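You operate a simulated robot arm through the tools that you are given. There is no shell and no other tool. Be economical: measure what you need, move in short steps, check, and stop when the job is done.

You are at the controls of a simulated robot arm. One attempt, no reset.

JOB
Store the orange disc case in the green discs tub and hook its dotted latch again.
Fine: the dotted latch comes off first; the case stands upright inside; the lid ends seated with the dotted latch hooked over it.

The check looks at the end state, three seconds after you hand in, the way a careful person would. Anything else that was tipped, shoved, dropped, spilled or broken makes it a failure. Lids that push on must go on centred and level and be pressed home; caps that screw on are set level and turned clockwise until they are tight.

ROBOT AND FRAMES
A 7-joint arm with a two-finger parallel gripper on a trunk, on a base that drives. Base frame: it is fixed to the floor where the robot stands at the start and does not move with it; the origin is under the middle of the robot, x ahead of it, y to its left, z up; the surface under the hand at the start is at about z = 72. Units: cm, degrees, N and s.
Its first joint turns from -166.0 to 166.0 degrees. Places, roughly: green discs tub [90, 0, 70]; top of the packing bench [90, -30, 70]. Payload 3.43 kg.
The TCP is the grasp point between the finger pads, 3 cm short of the fingertips. In the tool frame z runs along the fingers and y along their closing line. The gripper opens to 9.4 cm. The fingers are 2.8 cm wide and 1 cm thick; the gripper's body (5 by 9.6 cm) begins 5.5 cm behind the TCP.
Orientation is that of the tool frame in the base frame, as a unit quaternion [w, x, y, z]. With the fingers straight down and closing along the base's y, the tool's x points along the base's -x, its y along +y and its z along -z.

CONTROLS
- The arm moves only by the tool drive_tool. Its argument "motion" is text: rows parted by semicolons, each of 6 numbers parted by spaces: the shift along the tool's x, y, z in units of 500 mm (1.0 is 500 mm), then the turn, a rotation vector about the tool's x, y, z in units of 90 degrees (1.0 is 90 degrees). In form: tx ty tz rx ry rz; .... A call has 1 to 12 rows; each row is the pose to reach, as a shift and turn from the pose commanded when the call began, along the tool's axes at that moment. "jaw" is the gripper command, from -1 (fully open) to 1 (shut), values between in proportion, set as the call begins (left out, the last holds). A call with a number of a shift or a turn outside -1 to 1 is refused whole. A row lasts 0.2 s, in which the tool goes at most 5 cm and 8.6 degrees; a call with a longer step from one row to the next is refused whole, and so is a gripper value outside its range. A pose out of reach is approached as far as the arm can. The call stops where the force on the tool passes 90 N (or 10 N more than at its start, if that is more) or the arm is blocked; 0.2 s more then pass. The fingers move at their own pace (about 4.5 cm/s each) and stop on an object; they squeeze with about 38 N. The grip force told is the motor's: it shows also when the fingers shut on nothing. Time passes only in rows, and 0.2 s behind the last, so rows that repeat a pose let the fingers close. It gives the time, the measured TCP pose, the force on the tool (base axes), the opening and the grip force at its end, in the units of the frame above (readings bear some noise), with the torque about the TCP (base axes, N m) and any sound that the robot's microphone picked up.
- Cameras (640 x 400 px; columns grow to the right, rows downward): "scene" is now at [49.93, 20.31, 125.18]; the picture's right is [0.27, -0.96, 0.00], its down [-0.88, -0.25, -0.41] and it looks along [0.40, 0.11, -0.91] (base axes); focal length 214 px, centre (320, 200). "wrist" rides on the gripper at [7.6, 1.4, -10.3] in the tool frame; the picture's right is [-0.18, 0.98, 0.00], its down [-0.75, -0.14, -0.64] and it looks along [-0.63, -0.12, 0.77] (tool axes); focal length 243 px, centre (320, 200). There is no depth. A picture from a camera that has moved, and an enlarged one, comes with that camera's place and axes in the base frame and with its lens. The place of the scene camera against the robot may be out by one fixed shift of up to 1.2 cm in any direction.
- camera(camera): a new picture of that camera. It takes no simulated time.
- slide_trunk(by): slides the trunk up (or, below 0, down) by that many cm; the arm and the scene camera ride with it, the base frame stays. It gives what a move gives, with no picture.
- steer(legs): drives the robot by 1 to 6 legs, each [ahead, left, turn to the left] in cm, cm and degrees, along the robot's own axes; the way and the turn of a leg run together, so that a leg with both is an arc; at most 150 cm and 180 degrees a leg. The arm and the cameras ride along, it lands a little off, and it stops where it bumps. It gives what a move gives.
- pan_tilt(pan, tilt): turns the head with the scene camera to pan (to the left, within 103 degrees either way) and tilt (down, from -29 to 69), counted from straight ahead of the robot. It gives what a move gives.
- close_up(camera, box): a new picture of the part [left, top, right, bottom] of that camera's present view, enlarged. It takes no simulated time.
- hand_in(): hands the job in; it is judged then, once.

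Go step by step. Nothing tells you exact positions but the pictures and the camera data: compare them with the known pose of the tool, close in by small moves and look again before you grip or let go. The budget is 120 turns and 82 pictures, counting those below and the enlarged ones. Unless the task says otherwise, let go and move clear before handing in, and close with one line.

The tools are called after "Emit:" as name(argument=value, ...) on one line, values as JSON. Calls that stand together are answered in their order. drive_tool: Moves the arm, as the interface text tells. Its arguments: {"type":"object","properties":{"motion":{"type":"string"},"jaw":{"type":"number"}},"required":["motion"]} The other tools are called the same way: slide_trunk (by) slides the trunk up or down; steer (legs) drives the base; pan_tilt (pan, tilt) turns the head that bears the scene camera; camera (camera) takes a picture; close_up (camera, box) takes an enlarged picture of a part of a camera's view; hand_in () hands the job in.

At the start:

```text
time_s: 0.0
position: [64.31, -12.44, 124.74]
tool_rot: [-0.001, 0.004, 1.0, -0.001]
wrist_force: [0.3, -0.2, 1.4]
ft_torque: [-0.01, 0.01, -0.01]
grip_width: 9.42
grip_force: 0.1
trunk travel left (down, up): [-35.0, 26.0]
robot x, y, heading: [0.18, 0.07, -0.1]
head pan, tilt: [4.1, 68.8]
```

scene: 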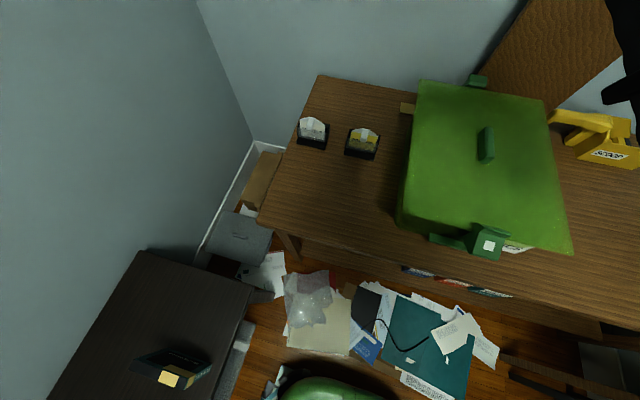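
wrist: 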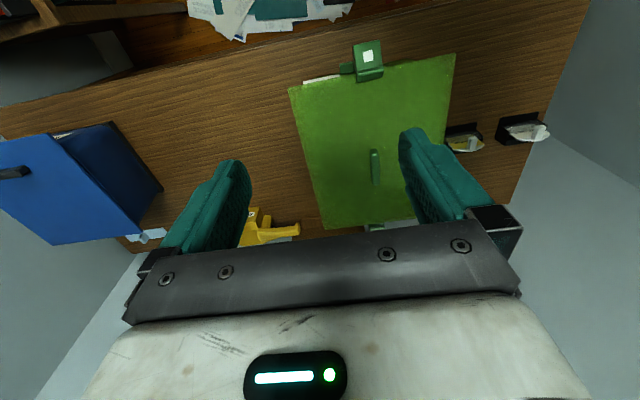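

I see the green tub with a lid, a handle and a dotted front latch; the orange case isn't visible yet. I'll look around with the head first.

Emit:
pan_tilt(pan=-25, tilt=45)

Emit:
camera(camera="scene")

Emit:
pan_tilt(pan=60, tilt=45)

Emit:
camera(camera="scene")

```text
time_s: 0.9
position: [64.22, -12.74, 124.66]
tool_rot: [-0.002, 0.008, 1.0, -0.001]
wrist_force: [0.7, -0.2, -0.5]
ft_torque: [0.01, 0.01, 0.02]
grip_width: 9.42
grip_force: 0.2
trunk travel left (down, up): [-35.0, 26.0]
robot x, y, heading: [0.15, 0.02, -0.1]
head pan, tilt: [-25.0, 45.0]
```

```text
79 pictures are left
camera scene: at [52.23, 18.96, 127.64], right [0.03, -1.0, 0.0], down [-0.72, -0.02, -0.7], along [0.7, 0.02, -0.72], focal length 214 px, centre (320, 200)
```

scene: 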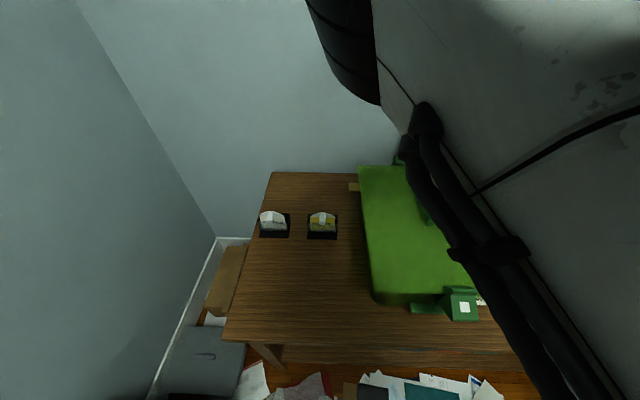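

```text
time_s: 2.5
position: [64.36, -12.42, 124.88]
tool_rot: [0.0, 0.003, 1.0, -0.001]
wrist_force: [0.5, 0.1, -0.2]
ft_torque: [0.01, 0.01, 0.01]
grip_width: 9.39
grip_force: 0.0
trunk travel left (down, up): [-35.0, 26.0]
robot x, y, heading: [0.13, 0.09, -0.0]
head pan, tilt: [60.0, 45.0]
```

```text
78 pictures are left
camera scene: at [48.24, 25.73, 127.75], right [0.87, -0.5, 0.0], down [-0.35, -0.61, -0.71], along [0.35, 0.61, -0.71], focal length 214 px, centre (320, 200)
```

scene: 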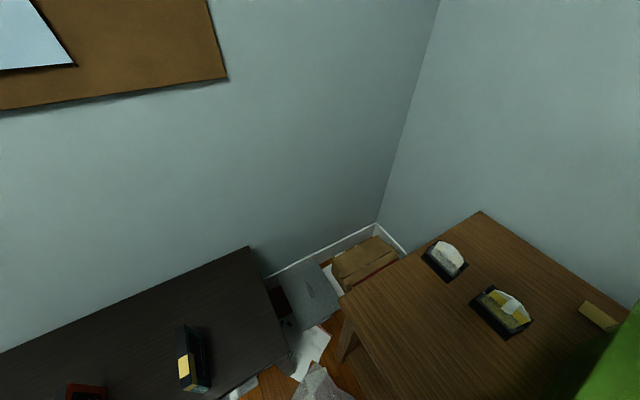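

There is a dark side table to the left with a reddish object on it. I'll look further left, and also right.

Emit:
pan_tilt(pan=100, tilt=50)

Emit:
camera(camera="scene")

Emit:
pan_tilt(pan=-85, tilt=50)

Emit:
camera(camera="scene")

```text
time_s: 3.6
position: [64.22, -12.46, 124.6]
tool_rot: [-0.002, 0.004, 1.0, -0.001]
wrist_force: [-0.6, 0.1, -0.3]
ft_torque: [-0.04, 0.0, 0.01]
grip_width: 9.37
grip_force: 0.2
trunk travel left (down, up): [-35.0, 26.0]
robot x, y, heading: [0.28, -0.07, -0.0]
head pan, tilt: [100.0, 50.0]
```

```text
77 pictures are left
camera scene: at [42.83, 26.27, 127.06], right [0.98, 0.17, 0.0], down [0.13, -0.75, -0.64], along [-0.11, 0.63, -0.77], focal length 214 px, centre (320, 200)
```

scene: 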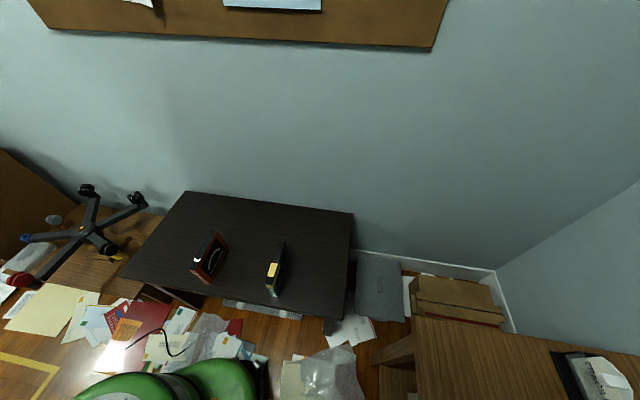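

```text
time_s: 6.3
position: [64.09, -12.86, 124.72]
tool_rot: [-0.001, 0.008, 1.0, -0.001]
wrist_force: [-0.9, 0.2, 0.9]
ft_torque: [0.02, 0.02, 0.03]
grip_width: 9.41
grip_force: 0.1
trunk travel left (down, up): [-35.0, 26.0]
robot x, y, heading: [-0.21, -0.23, 0.1]
head pan, tilt: [-85.0, 50.0]
```

```text
76 pictures are left
camera scene: at [52.0, 19.3, 127.3], right [0.08, -1.0, 0.0], down [-0.74, -0.06, -0.67], along [0.66, 0.05, -0.75], focal length 214 px, centre (320, 200)
```

scene: 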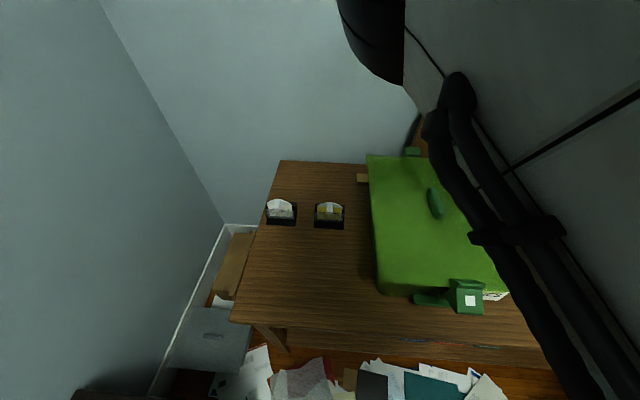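

The head cannot pan right past the arm, so I return left and zoom in on the objects on the side table.

Emit:
pan_tilt(pan=98, tilt=60)

Emit:
close_up(camera="scene", box=[120, 120, 360, 270])

Emit:
close_up(camera="wrist", box=[0, 0, 640, 270])

```text
time_s: 9.1
position: [64.21, -12.47, 124.73]
tool_rot: [-0.001, 0.003, 1.0, -0.001]
wrist_force: [0.3, -0.8, 0.0]
ft_torque: [0.02, 0.02, -0.01]
grip_width: 9.42
grip_force: 0.1
trunk travel left (down, up): [-35.0, 26.0]
robot x, y, heading: [0.13, 0.07, 0.0]
head pan, tilt: [98.0, 60.0]
```

```text
2.67 times, centred on (240, 195) of scene
camera zoom: at [43.24, 25.29, 125.8], right [0.99, 0.14, 0.0], down [0.12, -0.86, -0.5], along [-0.07, 0.5, -0.87], focal length 572 px, centre (533, 213)
```

zoom: 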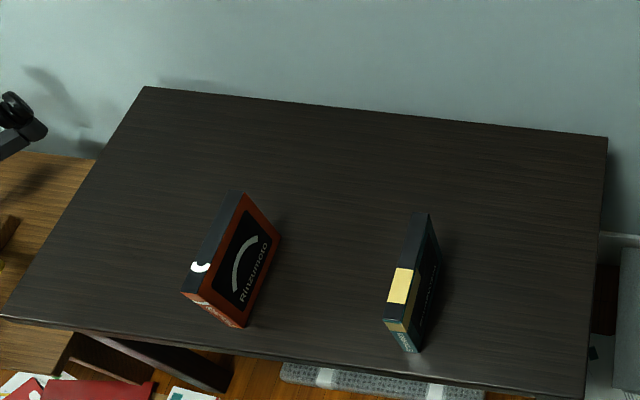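

```text
1.00 times, centred on (320, 135) of wrist (not enlarged: the box is as wide or as high as the picture)
camera zoom: at [56.7, -11.03, 135.02], right [0.19, 0.98, 0.0], down [0.75, -0.15, 0.64], along [0.63, -0.12, -0.77], focal length 243 px, centre (320, 265)
```

zoom: 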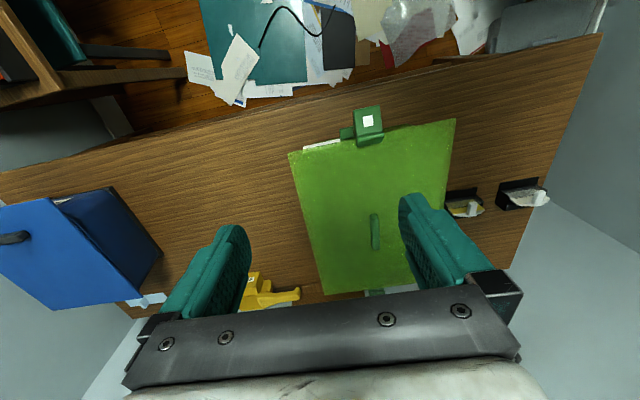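

The orange-edged "Rinzumoto" case stands on the dark side table to the left. Something else shows at right in the wrist view, so I turn the hand to look right.

Emit:
drive_tool(motion="0 0 0 0 0 0.09; 0 0 0 0 0 0.18; 0 0 0 0 0 0.27; 0 0 0 0 0 0.36; 0 0 0 0 0 0.45; 0 0 0 0 0 0.54; 0 0 0 0 0 0.63; 0 0 0 0 0 0.72; 0 0 0 0 0 0.81; 0 0 0 0 0 0.9; 0 0 0 0 0 0.99")

Emit:
camera(camera="wrist")

```text
time_s: 11.5
position: [64.43, -12.51, 124.89]
tool_rot: [0.0, 0.704, 0.71, -0.002]
wrist_force: [-0.6, -0.7, -0.5]
ft_torque: [0.02, -0.03, -0.05]
grip_width: 9.41
grip_force: 0.1
trunk travel left (down, up): [-35.0, 26.0]
robot x, y, heading: [0.06, 0.38, -0.1]
head pan, tilt: [98.0, 60.0]
```

```text
73 pictures are left
camera wrist: at [65.68, -4.87, 135.01], right [0.98, -0.18, 0.0], down [-0.13, -0.75, 0.64], along [-0.12, -0.63, -0.77], focal length 243 px, centre (320, 200)
```

wrist: 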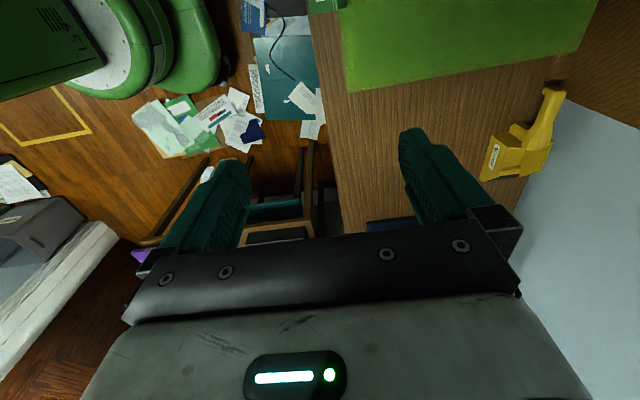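

Nothing orange on the right. Now I look at the tub's latch in detail.

Emit:
pan_tilt(pan=4, tilt=66)

Emit:
close_up(camera="scene", box=[380, 60, 640, 280])

Emit:
close_up(camera="scene", box=[390, 200, 530, 280])

```text
time_s: 13.2
position: [64.22, -12.68, 124.67]
tool_rot: [0.0, 0.705, 0.709, -0.002]
wrist_force: [0.3, -0.7, -0.2]
ft_torque: [-0.04, 0.03, 0.02]
grip_width: 9.42
grip_force: 0.1
trunk travel left (down, up): [-35.0, 26.0]
robot x, y, heading: [0.21, 0.5, -0.1]
head pan, tilt: [4.0, 66.0]
```

```text
1.82 times, centred on (510, 170) of scene
camera zoom: at [50.02, 20.23, 125.23], right [0.25, -0.97, 0.0], down [-0.88, -0.23, -0.42], along [0.41, 0.11, -0.91], focal length 390 px, centre (-26, 254)
```

zoom: 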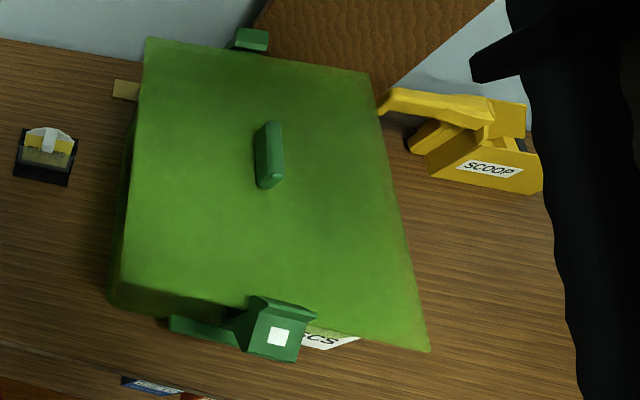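

```text
4.57 times, centred on (460, 240) of scene
camera zoom: at [50.02, 20.23, 125.23], right [0.25, -0.97, 0.0], down [-0.88, -0.23, -0.42], along [0.41, 0.11, -0.91], focal length 980 px, centre (-320, 17)
```

zoom: 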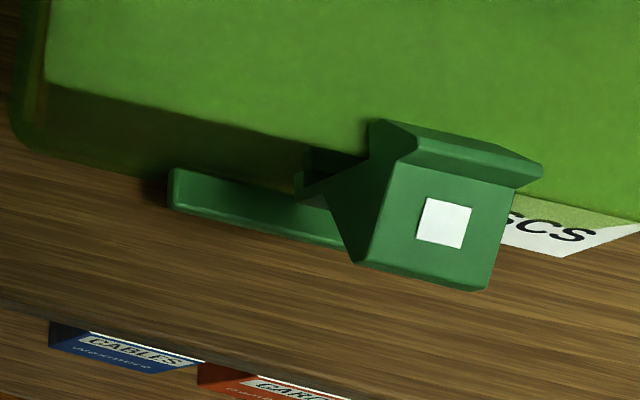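

The latch hooks over the front lid edge near (65,-5,88); the handle is near (86,-5,90). I bring the wrist camera round to the front of the tub for a level view.

Emit:
drive_tool(motion="0.0155 -0.0187 0.0376 0 0 -0.09; 0.031 -0.0375 0.0753 0 0 -0.18; 0.0464 -0.0562 0.113 0 0 -0.27; 0.062 -0.075 0.15 0 0 -0.36; 0.077 -0.094 0.188 0 0 -0.45; 0.093 -0.112 0.226 0 0 -0.54; 0.108 -0.131 0.263 0 0 -0.63; 0.124 -0.15 0.301 0 0 -0.72; 0.139 -0.169 0.339 0 0 -0.81; 0.155 -0.187 0.376 0 0 -0.9; 0.17 -0.206 0.414 0 0 -0.99")

Emit:
drive_tool(motion="0 0 0 0 -0.09 0; 0 0 0 0 -0.18 0; 0 0 0 0 -0.27 0; 0 0 0 0 -0.35 0")

Emit:
camera(camera="wrist")

```text
time_s: 15.6
position: [53.46, -5.16, 103.78]
tool_rot: [-0.008, 0.027, 1.0, -0.004]
wrist_force: [-0.7, 0.6, -0.8]
ft_torque: [0.03, -0.06, 0.0]
grip_width: 9.4
grip_force: 0.0
trunk travel left (down, up): [-35.0, 26.0]
robot x, y, heading: [-0.32, 0.03, -0.1]
head pan, tilt: [4.0, 66.0]
```

```text
time_s: 16.8
position: [56.94, -15.3, 108.02]
tool_rot: [0.253, 0.159, 0.953, -0.054]
wrist_force: [-0.4, 0.0, 0.2]
ft_torque: [-0.04, -0.02, -0.01]
grip_width: 9.4
grip_force: 0.1
out of reach, approached as far as the arm can: row 2, 3, 4
trunk travel left (down, up): [-35.0, 26.0]
robot x, y, heading: [-0.14, 0.21, -0.2]
head pan, tilt: [4.0, 66.0]
stopped in row 4: the arm was blocked; the commanded pose is now the measured one
```

```text
70 pictures are left
camera wrist: at [46.33, -9.96, 113.0], right [0.48, 0.88, 0.07], down [0.27, -0.22, 0.94], along [0.84, -0.43, -0.35], focal length 243 px, centre (320, 200)
```

wrist: 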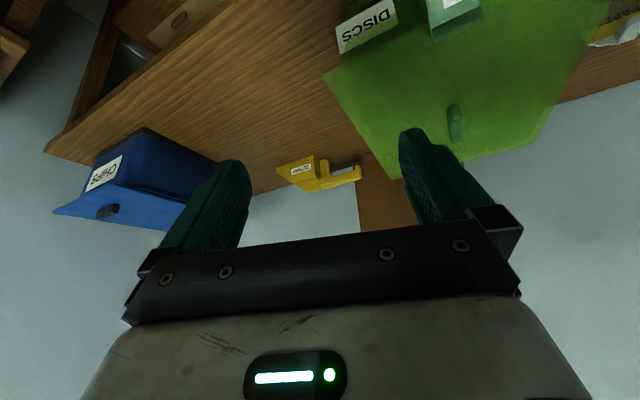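

The arm is cramped this close in. I'll straighten the tool and drive back to get room for a tilted front view.

Emit:
drive_tool(motion="0 0 0 -0.014 0.065 -0.041; 0 0 0 -0.028 0.131 -0.082; 0 0 0 -0.042 0.196 -0.123; 0 0 0 -0.056 0.262 -0.164; 0 0 0 -0.07 0.327 -0.205")

Emit:
steer(legs=[[-25, 0, 0]])

```text
time_s: 18.0
position: [57.09, -15.31, 108.02]
tool_rot: [0.0, -0.001, 1.0, 0.001]
wrist_force: [-0.8, -0.5, 0.2]
ft_torque: [0.02, -0.01, -0.02]
grip_width: 9.4
grip_force: 0.1
trunk travel left (down, up): [-35.0, 26.0]
robot x, y, heading: [0.25, -0.05, 0.1]
head pan, tilt: [4.0, 66.0]
```

```text
time_s: 19.8
position: [31.91, -15.2, 107.99]
tool_rot: [0.001, -0.001, 1.0, 0.0]
wrist_force: [0.2, -0.7, 0.3]
ft_torque: [0.03, 0.0, 0.02]
grip_width: 9.41
grip_force: 0.2
trunk travel left (down, up): [-35.0, 26.0]
robot x, y, heading: [-24.99, 0.43, -0.3]
head pan, tilt: [4.0, 66.0]
```

The base is 25 cm back now. I take a zoomed scene view of the tub front from here.

Emit:
pan_tilt(pan=4, tilt=38)

Emit:
camera(camera="scene")

```text
time_s: 20.7
position: [31.95, -15.34, 108.07]
tool_rot: [0.002, -0.001, 1.0, 0.0]
wrist_force: [-0.7, 0.7, -0.2]
ft_torque: [-0.02, 0.02, -0.02]
grip_width: 9.4
grip_force: 0.1
trunk travel left (down, up): [-35.0, 26.0]
robot x, y, heading: [-25.31, -0.16, -0.1]
head pan, tilt: [4.0, 38.0]
```

```text
69 pictures are left
camera scene: at [27.67, 19.37, 128.77], right [0.07, -1.0, 0.0], down [-0.61, -0.04, -0.79], along [0.79, 0.06, -0.62], focal length 214 px, centre (320, 200)
```

scene: 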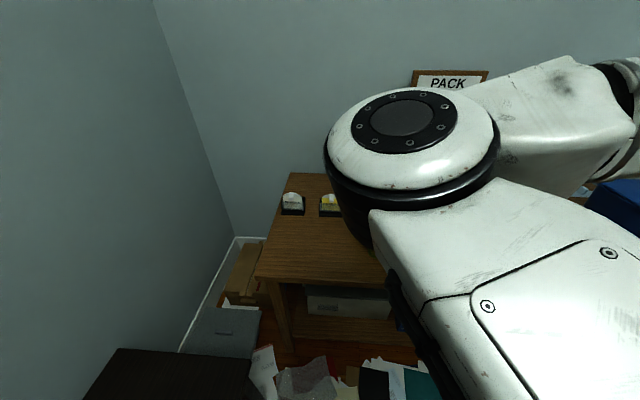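

The elbow blocks the view; I extend the arm forward again from the backed-off base, then tilt for the wrist view.

Emit:
drive_tool(motion="-0.08 0.023 0 0 0 0; -0.16 0.047 0 0 0 0; -0.24 0.07 0 0 0 0; -0.32 0.093 0 0 0 0; -0.4 0.117 0 0 0 0; -0.46 0.14 0 0 0 0")

Emit:
drive_tool(motion="0 0 0 0 -0.09 0; 0 0 0.03 0 -0.18 0; 0 0 0.06 0 -0.27 0; 0 0 0.08 0 -0.33 0")

Emit:
camera(camera="wrist")

Emit:
camera(camera="scene")

```text
time_s: 22.1
position: [54.89, -8.31, 108.1]
tool_rot: [0.002, -0.001, 1.0, 0.001]
wrist_force: [-0.3, -0.4, 0.0]
ft_torque: [0.0, 0.01, 0.0]
grip_width: 9.4
grip_force: 0.0
trunk travel left (down, up): [-35.0, 26.0]
robot x, y, heading: [-25.18, -0.25, -0.1]
head pan, tilt: [4.0, 38.0]
```

```text
time_s: 23.1
position: [55.01, -8.28, 104.05]
tool_rot: [0.259, -0.001, 0.966, 0.0]
wrist_force: [-0.8, 0.4, 0.4]
ft_torque: [-0.03, 0.0, 0.0]
grip_width: 9.4
grip_force: 0.1
trunk travel left (down, up): [-35.0, 26.0]
robot x, y, heading: [-24.96, -0.1, 0.1]
head pan, tilt: [4.0, 38.0]
```

```text
68 pictures are left
camera wrist: at [43.23, -6.83, 109.21], right [0.16, 0.98, 0.09], down [0.33, -0.14, 0.93], along [0.93, -0.12, -0.35], focal length 243 px, centre (320, 200)
```

wrist: 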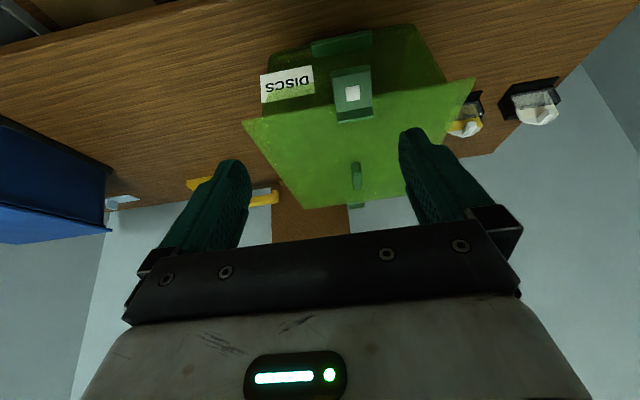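

```text
67 pictures are left
camera scene: at [27.68, 19.37, 128.78], right [0.07, -1.0, 0.0], down [-0.61, -0.04, -0.79], along [0.79, 0.06, -0.62], focal length 214 px, centre (320, 200)
```

scene: 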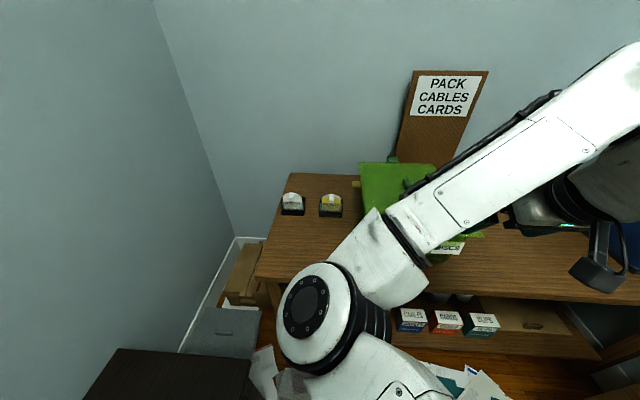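

Good view. I zoom in on the latch.

Emit:
close_up(camera="wrist", box=[250, 15, 410, 135])

```text
3.33 times, centred on (330, 75) of wrist
camera zoom: at [43.23, -6.83, 109.21], right [0.16, 0.98, 0.09], down [0.33, -0.14, 0.93], along [0.93, -0.12, -0.35], focal length 809 px, centre (287, 617)
```

zoom: 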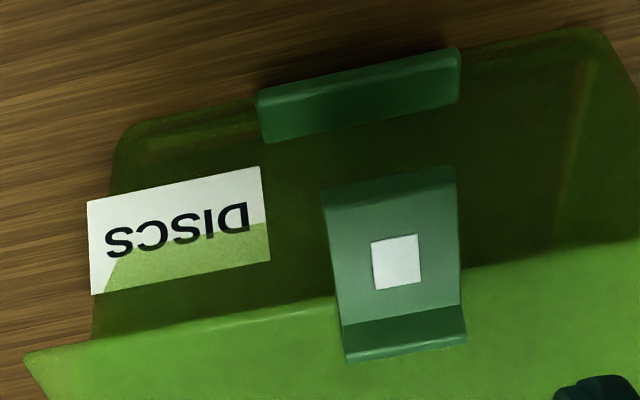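

The plate sticks out from the lid's front edge (x 63–69, y -7.4…-2.7, z 87–90) and a rail sits lower at z≈76. I want a low side view of the mechanism.

Emit:
drive_tool(motion="0.0386 0.0344 0.07 0 -0.034 0; 0.0772 0.0688 0.14 0 -0.067 0; 0.116 0.103 0.21 0 -0.1 0; 0.154 0.138 0.28 0 -0.134 0; 0.193 0.172 0.35 0 -0.167 0")

Emit:
drive_tool(motion="0 0 0 0.052 0 0.052; 0 0 0 0.105 0 0.105; 0 0 0 0.157 0 0.157")

Emit:
camera(camera="wrist")

```text
time_s: 24.3
position: [55.24, 0.17, 84.21]
tool_rot: [0.383, 0.0, 0.924, 0.002]
wrist_force: [0.2, 0.1, 0.2]
ft_torque: [0.02, 0.01, 0.0]
grip_width: 9.4
grip_force: 0.1
trunk travel left (down, up): [-35.0, 26.0]
robot x, y, heading: [-24.95, 0.22, 0.3]
head pan, tilt: [4.0, 38.0]
```

```text
time_s: 25.1
position: [55.31, 0.27, 84.24]
tool_rot: [0.377, 0.161, 0.91, -0.067]
wrist_force: [0.4, -0.1, 0.7]
ft_torque: [-0.01, 0.01, 0.0]
grip_width: 9.4
grip_force: 0.0
trunk travel left (down, up): [-35.0, 26.0]
robot x, y, heading: [-24.78, 0.15, 0.1]
head pan, tilt: [4.0, 38.0]
```

```text
65 pictures are left
camera wrist: at [43.92, 5.95, 86.05], right [0.46, 0.88, 0.13], down [0.03, -0.16, 0.99], along [0.89, -0.45, -0.1], focal length 243 px, centre (320, 200)
```

wrist: 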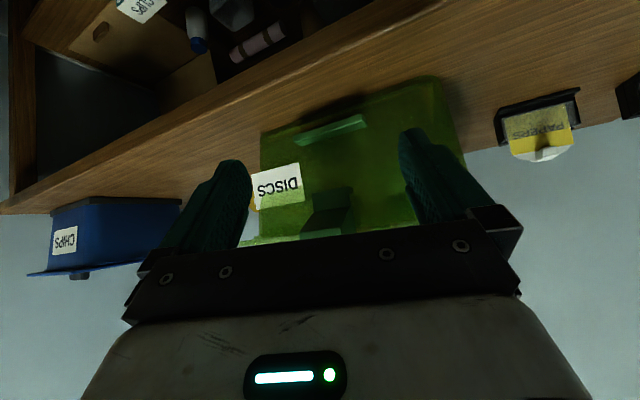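

Emit:
close_up(camera="wrist", box=[240, 90, 440, 250])

```text
2.50 times, centred on (340, 170) of wrist
camera zoom: at [43.92, 5.95, 86.05], right [0.46, 0.88, 0.13], down [0.03, -0.16, 0.99], along [0.89, -0.45, -0.1], focal length 606 px, centre (270, 275)
```

zoom: 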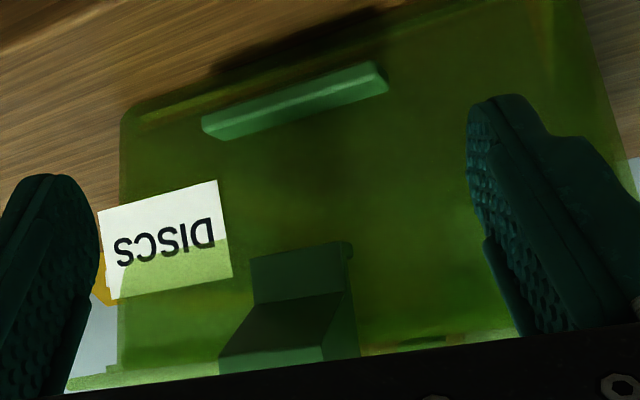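

The latch looks hinged at its bottom (z≈82) with a thumb tab sticking out and a hook over the lid, so pressing the tab down should swing it outward. I'll close the fingers and go above the tab.

Emit:
drive_tool(motion="-0.07 0 -0.07 0 0 0; -0.14 0 -0.14 0 0 0; -0.21 0 -0.21 -0.052 0 -0.052; -0.283 0 -0.283 -0.105 0 -0.105; -0.283 0 -0.283 -0.157 0 -0.157", jaw=1)

Emit:
drive_tool(motion="0.002 -0.026 0.056 0 0.07 0; 0.004 -0.052 0.112 0 0.139 0; 0.005 -0.079 0.168 0 0.209 0; 0.007 -0.105 0.225 0 0.278 0")

Emit:
camera(camera="wrist")

```text
refused: row 4 steps farther than a row can; nothing moved
```

```text
time_s: 26.1
position: [60.91, -7.26, 76.07]
tool_rot: [0.17, 0.17, 0.97, -0.03]
wrist_force: [-0.1, 0.2, 0.4]
ft_torque: [0.0, 0.01, -0.01]
grip_width: 9.38
grip_force: 0.0
trunk travel left (down, up): [-35.0, 26.0]
robot x, y, heading: [-25.2, 0.44, -0.1]
head pan, tilt: [4.0, 38.0]
```

```text
63 pictures are left
camera wrist: at [51.32, -2.3, 83.09], right [0.5, 0.87, 0.06], down [0.41, -0.3, 0.86], along [0.76, -0.4, -0.51], focal length 243 px, centre (320, 200)
```

wrist: 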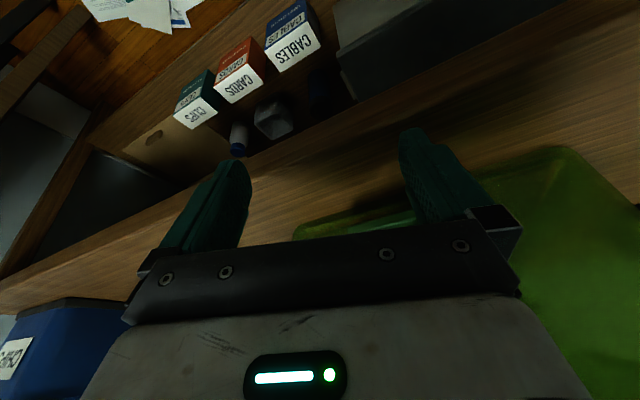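

The first call was refused for step size and the second ran from the wrong pose, though nothing was touched. I back straight out, then raise.

Emit:
drive_tool(motion="0.083 -0.032 -0.03 0 0 0; 0.166 -0.064 -0.06 0 0 0; 0.248 -0.095 -0.09 0 0 0; 0.22 -0.095 -0.168 0 0 0; 0.192 -0.095 -0.246 0 0 0; 0.163 -0.095 -0.325 0 0 0; 0.135 -0.095 -0.403 0 0 0; 0.107 -0.095 -0.48 0 0 0; 0.078 -0.095 -0.56 0 0 0", jaw=1)

```text
time_s: 28.1
position: [46.64, -7.32, 100.8]
tool_rot: [0.17, 0.169, 0.97, -0.03]
wrist_force: [0.2, 0.3, -0.3]
ft_torque: [0.0, -0.01, -0.01]
grip_width: 0.03
grip_force: 33.3
out of reach, approached as far as the arm can: row 5
trunk travel left (down, up): [-35.0, 26.0]
robot x, y, heading: [-24.67, -0.25, 0.1]
head pan, tilt: [4.0, 38.0]
```

Clear now. I yaw back and move above the tab.

Emit:
drive_tool(motion="-0.06 0.039 0.048 -0.019 0 -0.052; -0.12 0.078 0.097 -0.038 0 -0.105; -0.181 0.116 0.146 -0.057 0 -0.157; -0.241 0.155 0.194 -0.0756 0 -0.209")

Emit:
camera(camera="wrist")

```text
time_s: 29.1
position: [63.44, -4.73, 95.82]
tool_rot: [0.172, -0.001, 0.985, 0.0]
wrist_force: [0.3, -0.3, 0.0]
ft_torque: [-0.02, 0.02, 0.01]
grip_width: 0.02
grip_force: 32.8
trunk travel left (down, up): [-35.0, 26.0]
robot x, y, heading: [-24.84, 0.19, 0.1]
head pan, tilt: [4.0, 38.0]
```

```text
62 pictures are left
camera wrist: at [52.7, -3.56, 102.82], right [0.17, 0.98, 0.06], down [0.49, -0.14, 0.86], along [0.85, -0.11, -0.51], focal length 243 px, centre (320, 200)
```

wrist: 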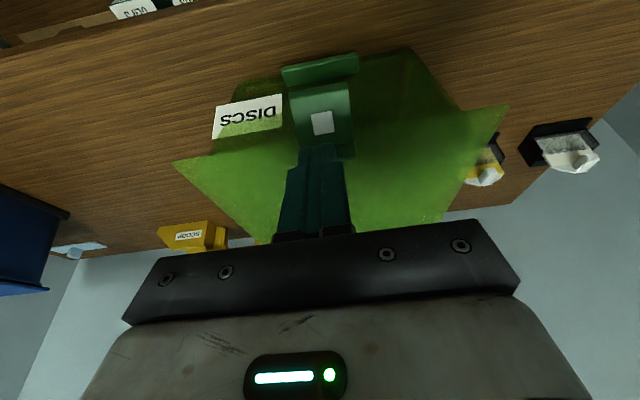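

The closed tips are just above the tab. I press straight down slowly.

Emit:
drive_tool(motion="0.011 0 -0.004 0 0 0; 0.025 0 0.034 0 0 0; 0.032 0 0.053 0 0 0; 0.038 0 0.072 0 0 0; 0.045 0 0.09 0 0 0; 0.052 0 0.109 0 0 0; 0.059 0 0.128 0 0 0; 0.065 0 0.146 0 0 0")

Emit:
camera(camera="wrist")

```text
time_s: 30.9
position: [62.64, -4.9, 87.98]
tool_rot: [0.172, -0.001, 0.985, 0.0]
wrist_force: [-0.3, -0.1, -0.2]
ft_torque: [-0.03, -0.05, 0.01]
grip_width: 0.03
grip_force: 33.1
trunk travel left (down, up): [-35.0, 26.0]
robot x, y, heading: [-25.38, -0.04, -0.1]
head pan, tilt: [4.0, 38.0]
```

```text
61 pictures are left
camera wrist: at [51.93, -3.57, 94.95], right [0.17, 0.98, 0.06], down [0.49, -0.14, 0.86], along [0.85, -0.12, -0.51], focal length 243 px, centre (320, 200)
```

wrist: 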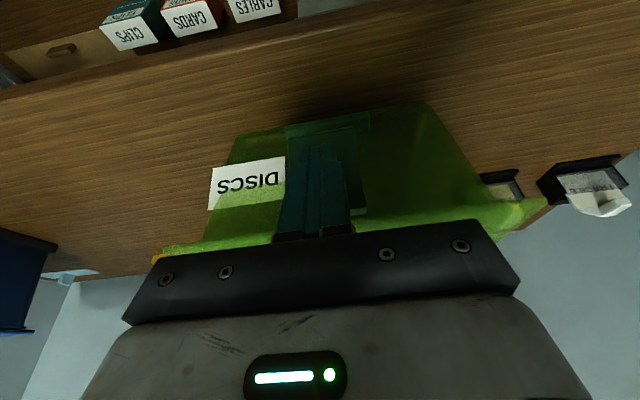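

Emit:
close_up(camera="wrist", box=[230, 90, 430, 240])

Emit:
pan_tilt(pan=-10, tilt=35)

Emit:
camera(camera="scene")

```text
2.67 times, centred on (330, 165) of wrist
camera zoom: at [51.93, -3.57, 94.95], right [0.17, 0.98, 0.06], down [0.49, -0.14, 0.86], along [0.85, -0.12, -0.51], focal length 647 px, centre (293, 293)
```

zoom: 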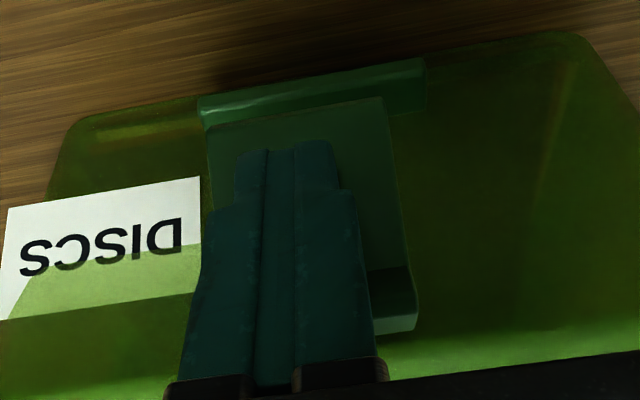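

```text
time_s: 31.7
position: [62.73, -4.87, 87.96]
tool_rot: [0.173, 0.0, 0.985, 0.0]
wrist_force: [-0.5, 0.8, -0.7]
ft_torque: [0.0, 0.03, -0.01]
grip_width: 0.01
grip_force: 32.6
trunk travel left (down, up): [-35.0, 26.0]
robot x, y, heading: [-25.39, 0.04, 0.1]
head pan, tilt: [-10.0, 35.0]
```

```text
59 pictures are left
camera scene: at [27.74, 17.25, 129.23], right [-0.17, -0.98, 0.0], down [-0.57, 0.1, -0.82], along [0.81, -0.14, -0.57], focal length 214 px, centre (320, 200)
```

scene: 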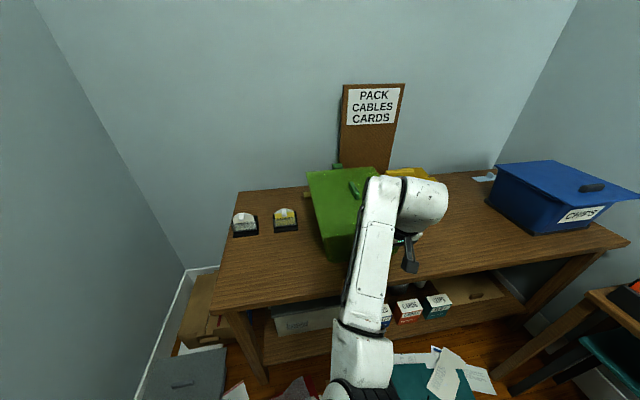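

It's unclear whether the latch moved. I back the tool off and look again.

Emit:
drive_tool(motion="0.094 0 -0.034 0 0 0; 0.16 0 -0.1 0 0 0; 0.13 0 -0.19 0 0 0")

Emit:
close_up(camera="wrist", box=[220, 40, 420, 190])

```text
time_s: 32.5
position: [53.32, -4.97, 94.44]
tool_rot: [0.172, -0.001, 0.985, 0.0]
wrist_force: [-0.2, -0.5, 0.2]
ft_torque: [-0.01, 0.0, -0.02]
grip_width: 0.01
grip_force: 32.9
trunk travel left (down, up): [-35.0, 26.0]
robot x, y, heading: [-24.47, 0.09, 0.1]
head pan, tilt: [-10.0, 35.0]
```

```text
2.67 times, centred on (320, 115) of wrist
camera zoom: at [42.64, -3.55, 101.5], right [0.17, 0.98, 0.06], down [0.49, -0.14, 0.86], along [0.85, -0.12, -0.51], focal length 647 px, centre (320, 427)
```

zoom: 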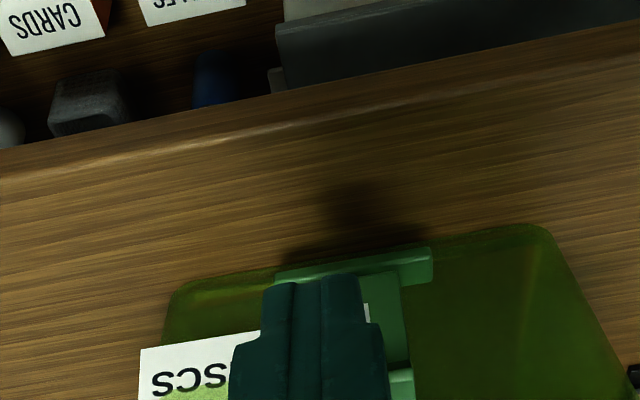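

Emit:
drive_tool(motion="-0.03 0 -0.08 0 0 0; -0.06 0 -0.16 0 0 0; -0.06 0 -0.16 0 0 0; -0.06 0 -0.16 0 0 0; -0.06 0 -0.16 0 0 0", jaw=-1)

Emit:
close_up(camera="wrist", box=[220, 10, 420, 160])

```text
time_s: 33.7
position: [53.57, -4.96, 103.12]
tool_rot: [0.172, -0.001, 0.985, 0.0]
wrist_force: [-0.5, 0.2, 0.7]
ft_torque: [0.0, -0.02, -0.04]
grip_width: 9.41
grip_force: 0.1
trunk travel left (down, up): [-35.0, 26.0]
robot x, y, heading: [-25.36, -0.31, -0.1]
head pan, tilt: [-10.0, 35.0]
```

```text
2.67 times, centred on (320, 85) of wrist
camera zoom: at [42.88, -3.63, 110.05], right [0.17, 0.98, 0.06], down [0.49, -0.14, 0.86], along [0.85, -0.12, -0.51], focal length 647 px, centre (320, 507)
```

zoom: 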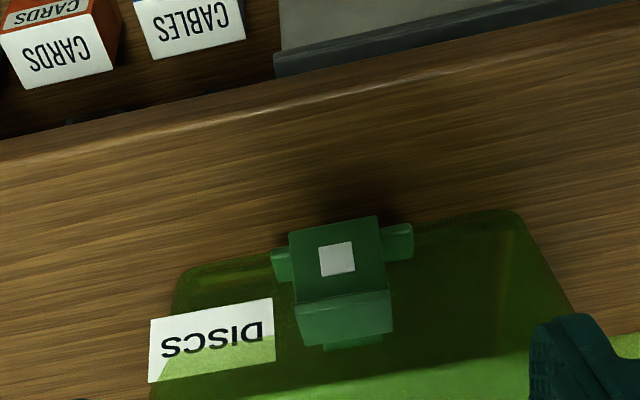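

The latch has swung open (dot face now hangs outward). Next I straighten the tool and drive forward to reach the lid handle.

Emit:
drive_tool(motion="0 0 -0.02 0 0.075 0; 0 0 -0.04 0 0.15 0; 0 0 -0.06 0 0.222 0")

Emit:
steer(legs=[[22, 0, 0]])

Emit:
camera(camera="wrist")

```text
time_s: 34.5
position: [52.39, -4.96, 105.95]
tool_rot: [-0.001, -0.002, 1.0, 0.001]
wrist_force: [0.8, 0.6, 0.6]
ft_torque: [-0.01, 0.03, 0.0]
grip_width: 9.41
grip_force: 0.0
trunk travel left (down, up): [-35.0, 26.0]
robot x, y, heading: [-25.27, -0.11, 0.2]
head pan, tilt: [-10.0, 35.0]
```

```text
time_s: 36.2
position: [74.46, -5.13, 105.86]
tool_rot: [-0.001, 0.0, 1.0, 0.0]
wrist_force: [-0.5, -0.3, -0.2]
ft_torque: [0.0, 0.0, 0.0]
grip_width: 9.4
grip_force: 0.0
trunk travel left (down, up): [-35.0, 26.0]
robot x, y, heading: [-3.18, -0.14, 0.0]
head pan, tilt: [-10.0, 35.0]
```

```text
56 pictures are left
camera wrist: at [66.91, -3.77, 116.17], right [0.18, 0.98, 0.0], down [0.75, -0.14, 0.64], along [0.63, -0.12, -0.77], focal length 243 px, centre (320, 200)
```

wrist: 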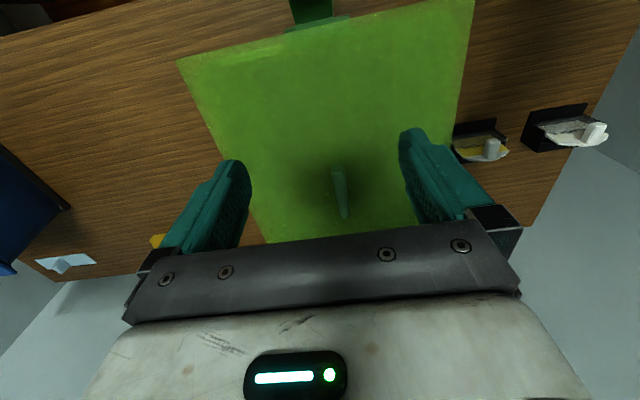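

Handle is around (87,-4.8), top near z 91. I approach above it.

Emit:
drive_tool(motion="-0.063 0.002 0.05 0 0 0; -0.125 0.004 0.1 0 0 0; -0.188 0.006 0.15 0 0 0; -0.25 0.007 0.198 0 0 0")

Emit:
camera(camera="wrist")

```text
time_s: 37.2
position: [87.06, -4.73, 95.91]
tool_rot: [-0.001, 0.0, 1.0, 0.0]
wrist_force: [0.7, 0.2, 0.0]
ft_torque: [-0.01, -0.01, 0.01]
grip_width: 9.4
grip_force: 0.0
trunk travel left (down, up): [-35.0, 26.0]
robot x, y, heading: [-2.71, -0.19, 0.1]
head pan, tilt: [-10.0, 35.0]
```

```text
55 pictures are left
camera wrist: at [79.43, -3.46, 106.2], right [0.18, 0.98, 0.0], down [0.75, -0.14, 0.64], along [0.63, -0.12, -0.77], focal length 243 px, centre (320, 200)
```

wrist: 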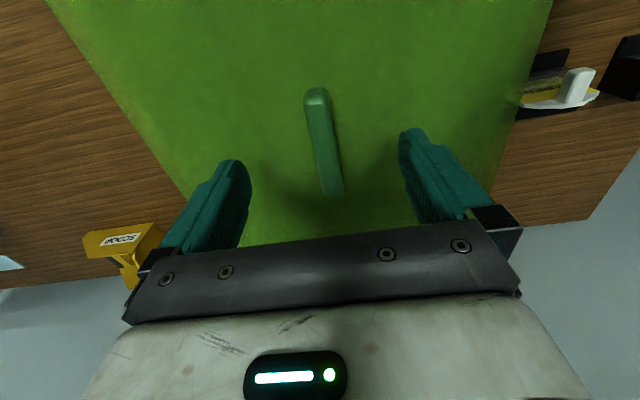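

Handle is centred between the fingers. I lower and grip.

Emit:
drive_tool(motion="-0.008 0.002 0.03 0 0 0; -0.008 0.002 0.05 0 0 0; -0.008 0.002 0.065 0 0 0; -0.008 0.002 0.08 0 0 0")

Emit:
drive_tool(motion="0 0 0 0 0 0; 0 0 0 0 0 0; 0 0 0 0 0 0; 0 0 0 0 0 0; 0 0 0 0 0 0; 0 0 0 0 0 0", jaw=1)

```text
time_s: 38.2
position: [87.38, -4.77, 91.99]
tool_rot: [-0.001, 0.0, 1.0, 0.0]
wrist_force: [-0.5, 0.5, -0.3]
ft_torque: [0.01, -0.03, 0.01]
grip_width: 9.4
grip_force: 0.0
trunk travel left (down, up): [-35.0, 26.0]
robot x, y, heading: [-3.15, 0.25, -0.0]
head pan, tilt: [-10.0, 35.0]
```

```text
time_s: 39.6
position: [87.36, -4.81, 91.87]
tool_rot: [0.0, 0.0, 1.0, 0.0]
wrist_force: [-0.2, -0.2, 0.8]
ft_torque: [-0.02, -0.01, 0.11]
grip_width: 1.74
grip_force: 37.8
trunk travel left (down, up): [-35.0, 26.0]
robot x, y, heading: [-2.95, 0.06, -0.4]
head pan, tilt: [-10.0, 35.0]
```

Gripped. Before lifting I check the block at the lid's rear edge.

Emit:
pan_tilt(pan=0, tilt=45)

Emit:
camera(camera="scene")

```text
time_s: 40.3
position: [87.43, -4.85, 92.03]
tool_rot: [-0.001, 0.0, 1.0, 0.0]
wrist_force: [0.3, -0.5, 0.4]
ft_torque: [0.0, 0.01, 0.13]
grip_width: 1.76
grip_force: 38.3
trunk travel left (down, up): [-35.0, 26.0]
robot x, y, heading: [-3.61, 0.26, -0.3]
head pan, tilt: [0.0, 45.0]
```

```text
54 pictures are left
camera scene: at [49.41, 18.63, 127.75], right [0.0, -1.0, 0.0], down [-0.71, 0.0, -0.71], along [0.71, 0.0, -0.71], focal length 214 px, centre (320, 200)
```

scene: 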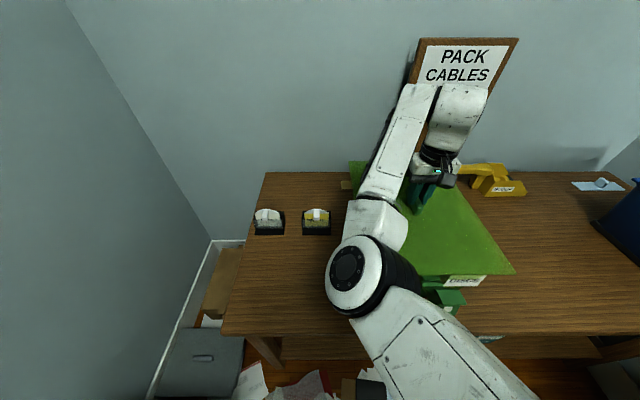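

I lift gently and watch the force.

Emit:
drive_tool(motion="0 0 -0.01 0 0 0; 0 0 -0.02 0 0 0; 0 0 -0.03 0 0 0; 0 0 -0.03 0 0 0")

Emit:
camera(camera="wrist")

```text
time_s: 41.3
position: [87.44, -4.7, 93.53]
tool_rot: [-0.001, 0.0, 1.0, 0.0]
wrist_force: [-0.8, -1.0, -2.0]
ft_torque: [0.02, 0.04, 0.0]
grip_width: 1.74
grip_force: 38.2
trunk travel left (down, up): [-35.0, 26.0]
robot x, y, heading: [-2.63, -0.04, -0.3]
head pan, tilt: [0.0, 45.0]
```

```text
53 pictures are left
camera wrist: at [79.79, -3.25, 103.82], right [0.18, 0.98, 0.0], down [0.75, -0.14, 0.64], along [0.63, -0.12, -0.77], focal length 243 px, centre (320, 200)
```

wrist: 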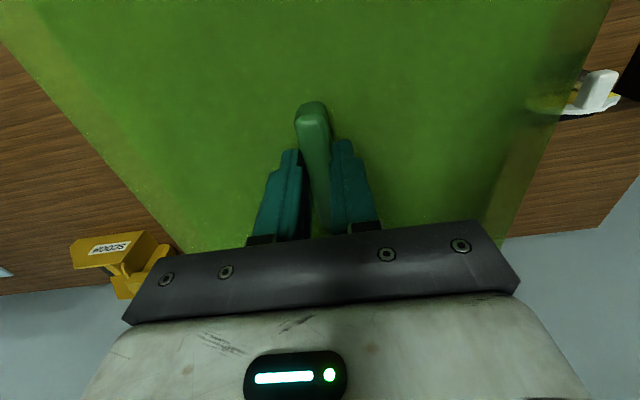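

The lid lifts freely at about 2 N. I lift it well clear.

Emit:
drive_tool(motion="0 0 -0.05 0 0 0; 0 0 -0.1 0 0 0; 0 0 -0.15 0 0 0; 0 0 -0.2 0 0 0; 0 0 -0.25 0 0 0")

Emit:
camera(camera="scene")

```text
time_s: 42.5
position: [87.42, -4.47, 106.14]
tool_rot: [-0.001, -0.001, 1.0, -0.001]
wrist_force: [-0.5, 0.0, -2.9]
ft_torque: [0.02, -0.01, 0.02]
grip_width: 1.72
grip_force: 38.0
trunk travel left (down, up): [-35.0, 26.0]
robot x, y, heading: [-3.17, 0.3, 0.0]
head pan, tilt: [0.0, 45.0]
```

```text
52 pictures are left
camera scene: at [49.42, 18.64, 127.74], right [0.0, -1.0, 0.0], down [-0.71, 0.0, -0.71], along [0.71, 0.0, -0.71], focal length 214 px, centre (320, 200)
```

scene: 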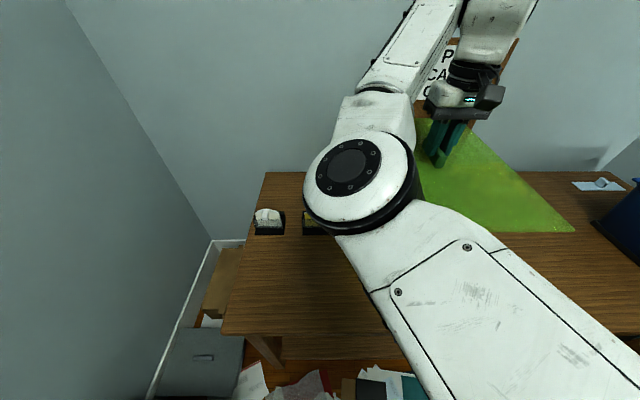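

Right of the tub there is clear bench for the lid (x 60–100, y -55…-25), in front of the scoop. I carry it there at height.

Emit:
drive_tool(motion="0.018 -0.089 0 0 0 0; 0.037 -0.178 0 0 0 0; 0.055 -0.266 0 0 0 0; 0.074 -0.355 0 0 0 0; 0.092 -0.444 0 0 0 0; 0.111 -0.533 0 0 0 0; 0.13 -0.621 0 0 0 0; 0.148 -0.71 0 0 0 0")

Emit:
camera(camera="scene")

Emit:
camera(camera="wrist")

```text
time_s: 44.3
position: [80.04, -40.17, 105.83]
tool_rot: [0.0, -0.001, 1.0, 0.0]
wrist_force: [0.9, -0.2, -1.5]
ft_torque: [0.0, 0.04, -0.03]
grip_width: 1.72
grip_force: 38.0
trunk travel left (down, up): [-35.0, 26.0]
robot x, y, heading: [-2.99, 0.09, -0.1]
head pan, tilt: [0.0, 45.0]
```

```text
51 pictures are left
camera scene: at [49.4, 18.68, 127.74], right [0.0, -1.0, 0.0], down [-0.71, 0.0, -0.71], along [0.71, 0.0, -0.71], focal length 214 px, centre (320, 200)
```

scene: 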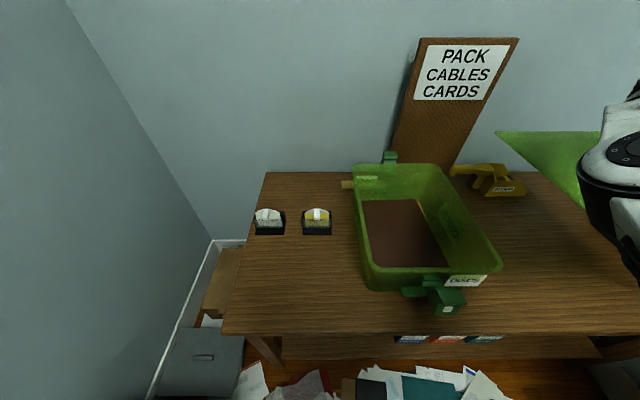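

```text
50 pictures are left
camera wrist: at [72.52, -38.7, 116.17], right [0.18, 0.98, 0.0], down [0.75, -0.14, 0.64], along [0.63, -0.12, -0.77], focal length 243 px, centre (320, 200)
```

wrist: 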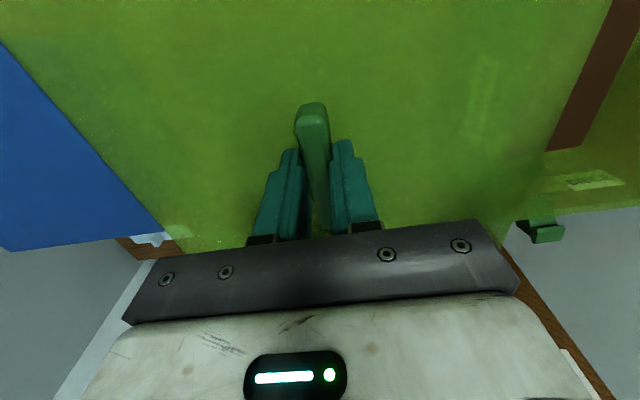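

The tub is open and empty. I lower the lid to the bench, the last part in small steps.

Emit:
drive_tool(motion="0 0 0.09 0 0 0; 0 0 0.18 0 0 0; 0 0 0.27 0 0 0; 0 0 0.36 0 0 0; 0 0 0.44 0 0 0; 0 0 0.5 0 0 0; 0 0 0.516 0 0 0; 0 0 0.516 0 0 0")

Emit:
camera(camera="scene")

```text
time_s: 46.1
position: [80.01, -40.31, 80.24]
tool_rot: [-0.001, 0.0, 1.0, 0.0]
wrist_force: [-0.4, 0.0, -1.6]
ft_torque: [0.0, -0.01, -0.02]
grip_width: 1.75
grip_force: 37.6
trunk travel left (down, up): [-35.0, 26.0]
robot x, y, heading: [-3.24, 0.17, -0.3]
head pan, tilt: [0.0, 45.0]
```

```text
49 pictures are left
camera scene: at [49.41, 18.62, 127.75], right [0.0, -1.0, 0.0], down [-0.71, 0.0, -0.71], along [0.71, 0.0, -0.71], focal length 214 px, centre (320, 200)
```

scene: 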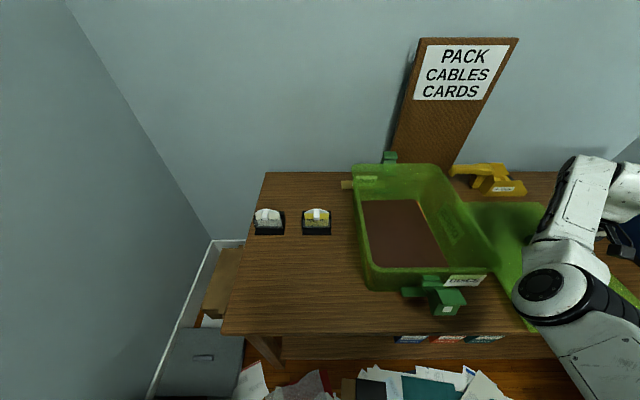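

Emit:
drive_tool(motion="0 0 0.01 0 0 0; 0 0 0.02 0 0 0; 0 0 0.03 0 0 0; 0 0 0.036 0 0 0; 0 0 0.042 0 0 0; 0 0 0.042 0 0 0")

```text
time_s: 47.5
position: [80.03, -40.32, 78.27]
tool_rot: [0.0, 0.0, 1.0, 0.0]
wrist_force: [1.7, 0.4, 1.3]
ft_torque: [0.02, 0.46, -0.01]
grip_width: 1.74
grip_force: 38.5
trunk travel left (down, up): [-35.0, 26.0]
robot x, y, heading: [-3.02, 0.12, -0.2]
head pan, tilt: [0.0, 45.0]
```

First contact felt near the front edge. I go a bit further to settle it.

Emit:
drive_tool(motion="0 0 0.004 0 0 0; 0 0 0.008 0 0 0; 0 0 0.008 0 0 0")

Emit:
camera(camera="wrist")

```text
time_s: 48.3
position: [79.93, -40.36, 78.18]
tool_rot: [0.001, 0.0, 1.0, -0.002]
wrist_force: [-6.4, 8.2, 31.9]
ft_torque: [0.26, 0.28, 0.0]
grip_width: 1.78
grip_force: 38.1
trunk travel left (down, up): [-35.0, 26.0]
robot x, y, heading: [-3.04, -0.11, 0.1]
head pan, tilt: [0.0, 45.0]
```

```text
48 pictures are left
camera wrist: at [72.34, -38.81, 88.35], right [0.18, 0.98, 0.0], down [0.75, -0.14, 0.64], along [0.63, -0.12, -0.76], focal length 243 px, centre (320, 200)
```

wrist: 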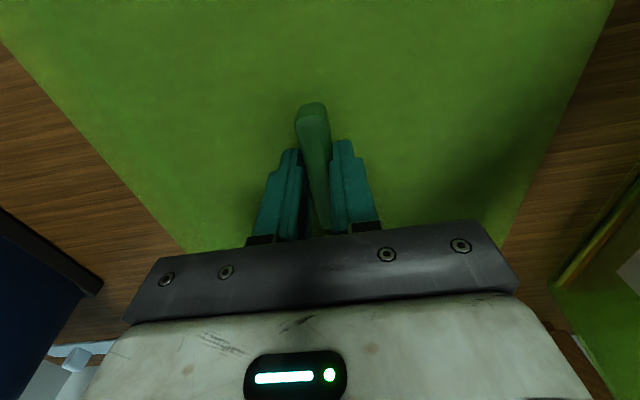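

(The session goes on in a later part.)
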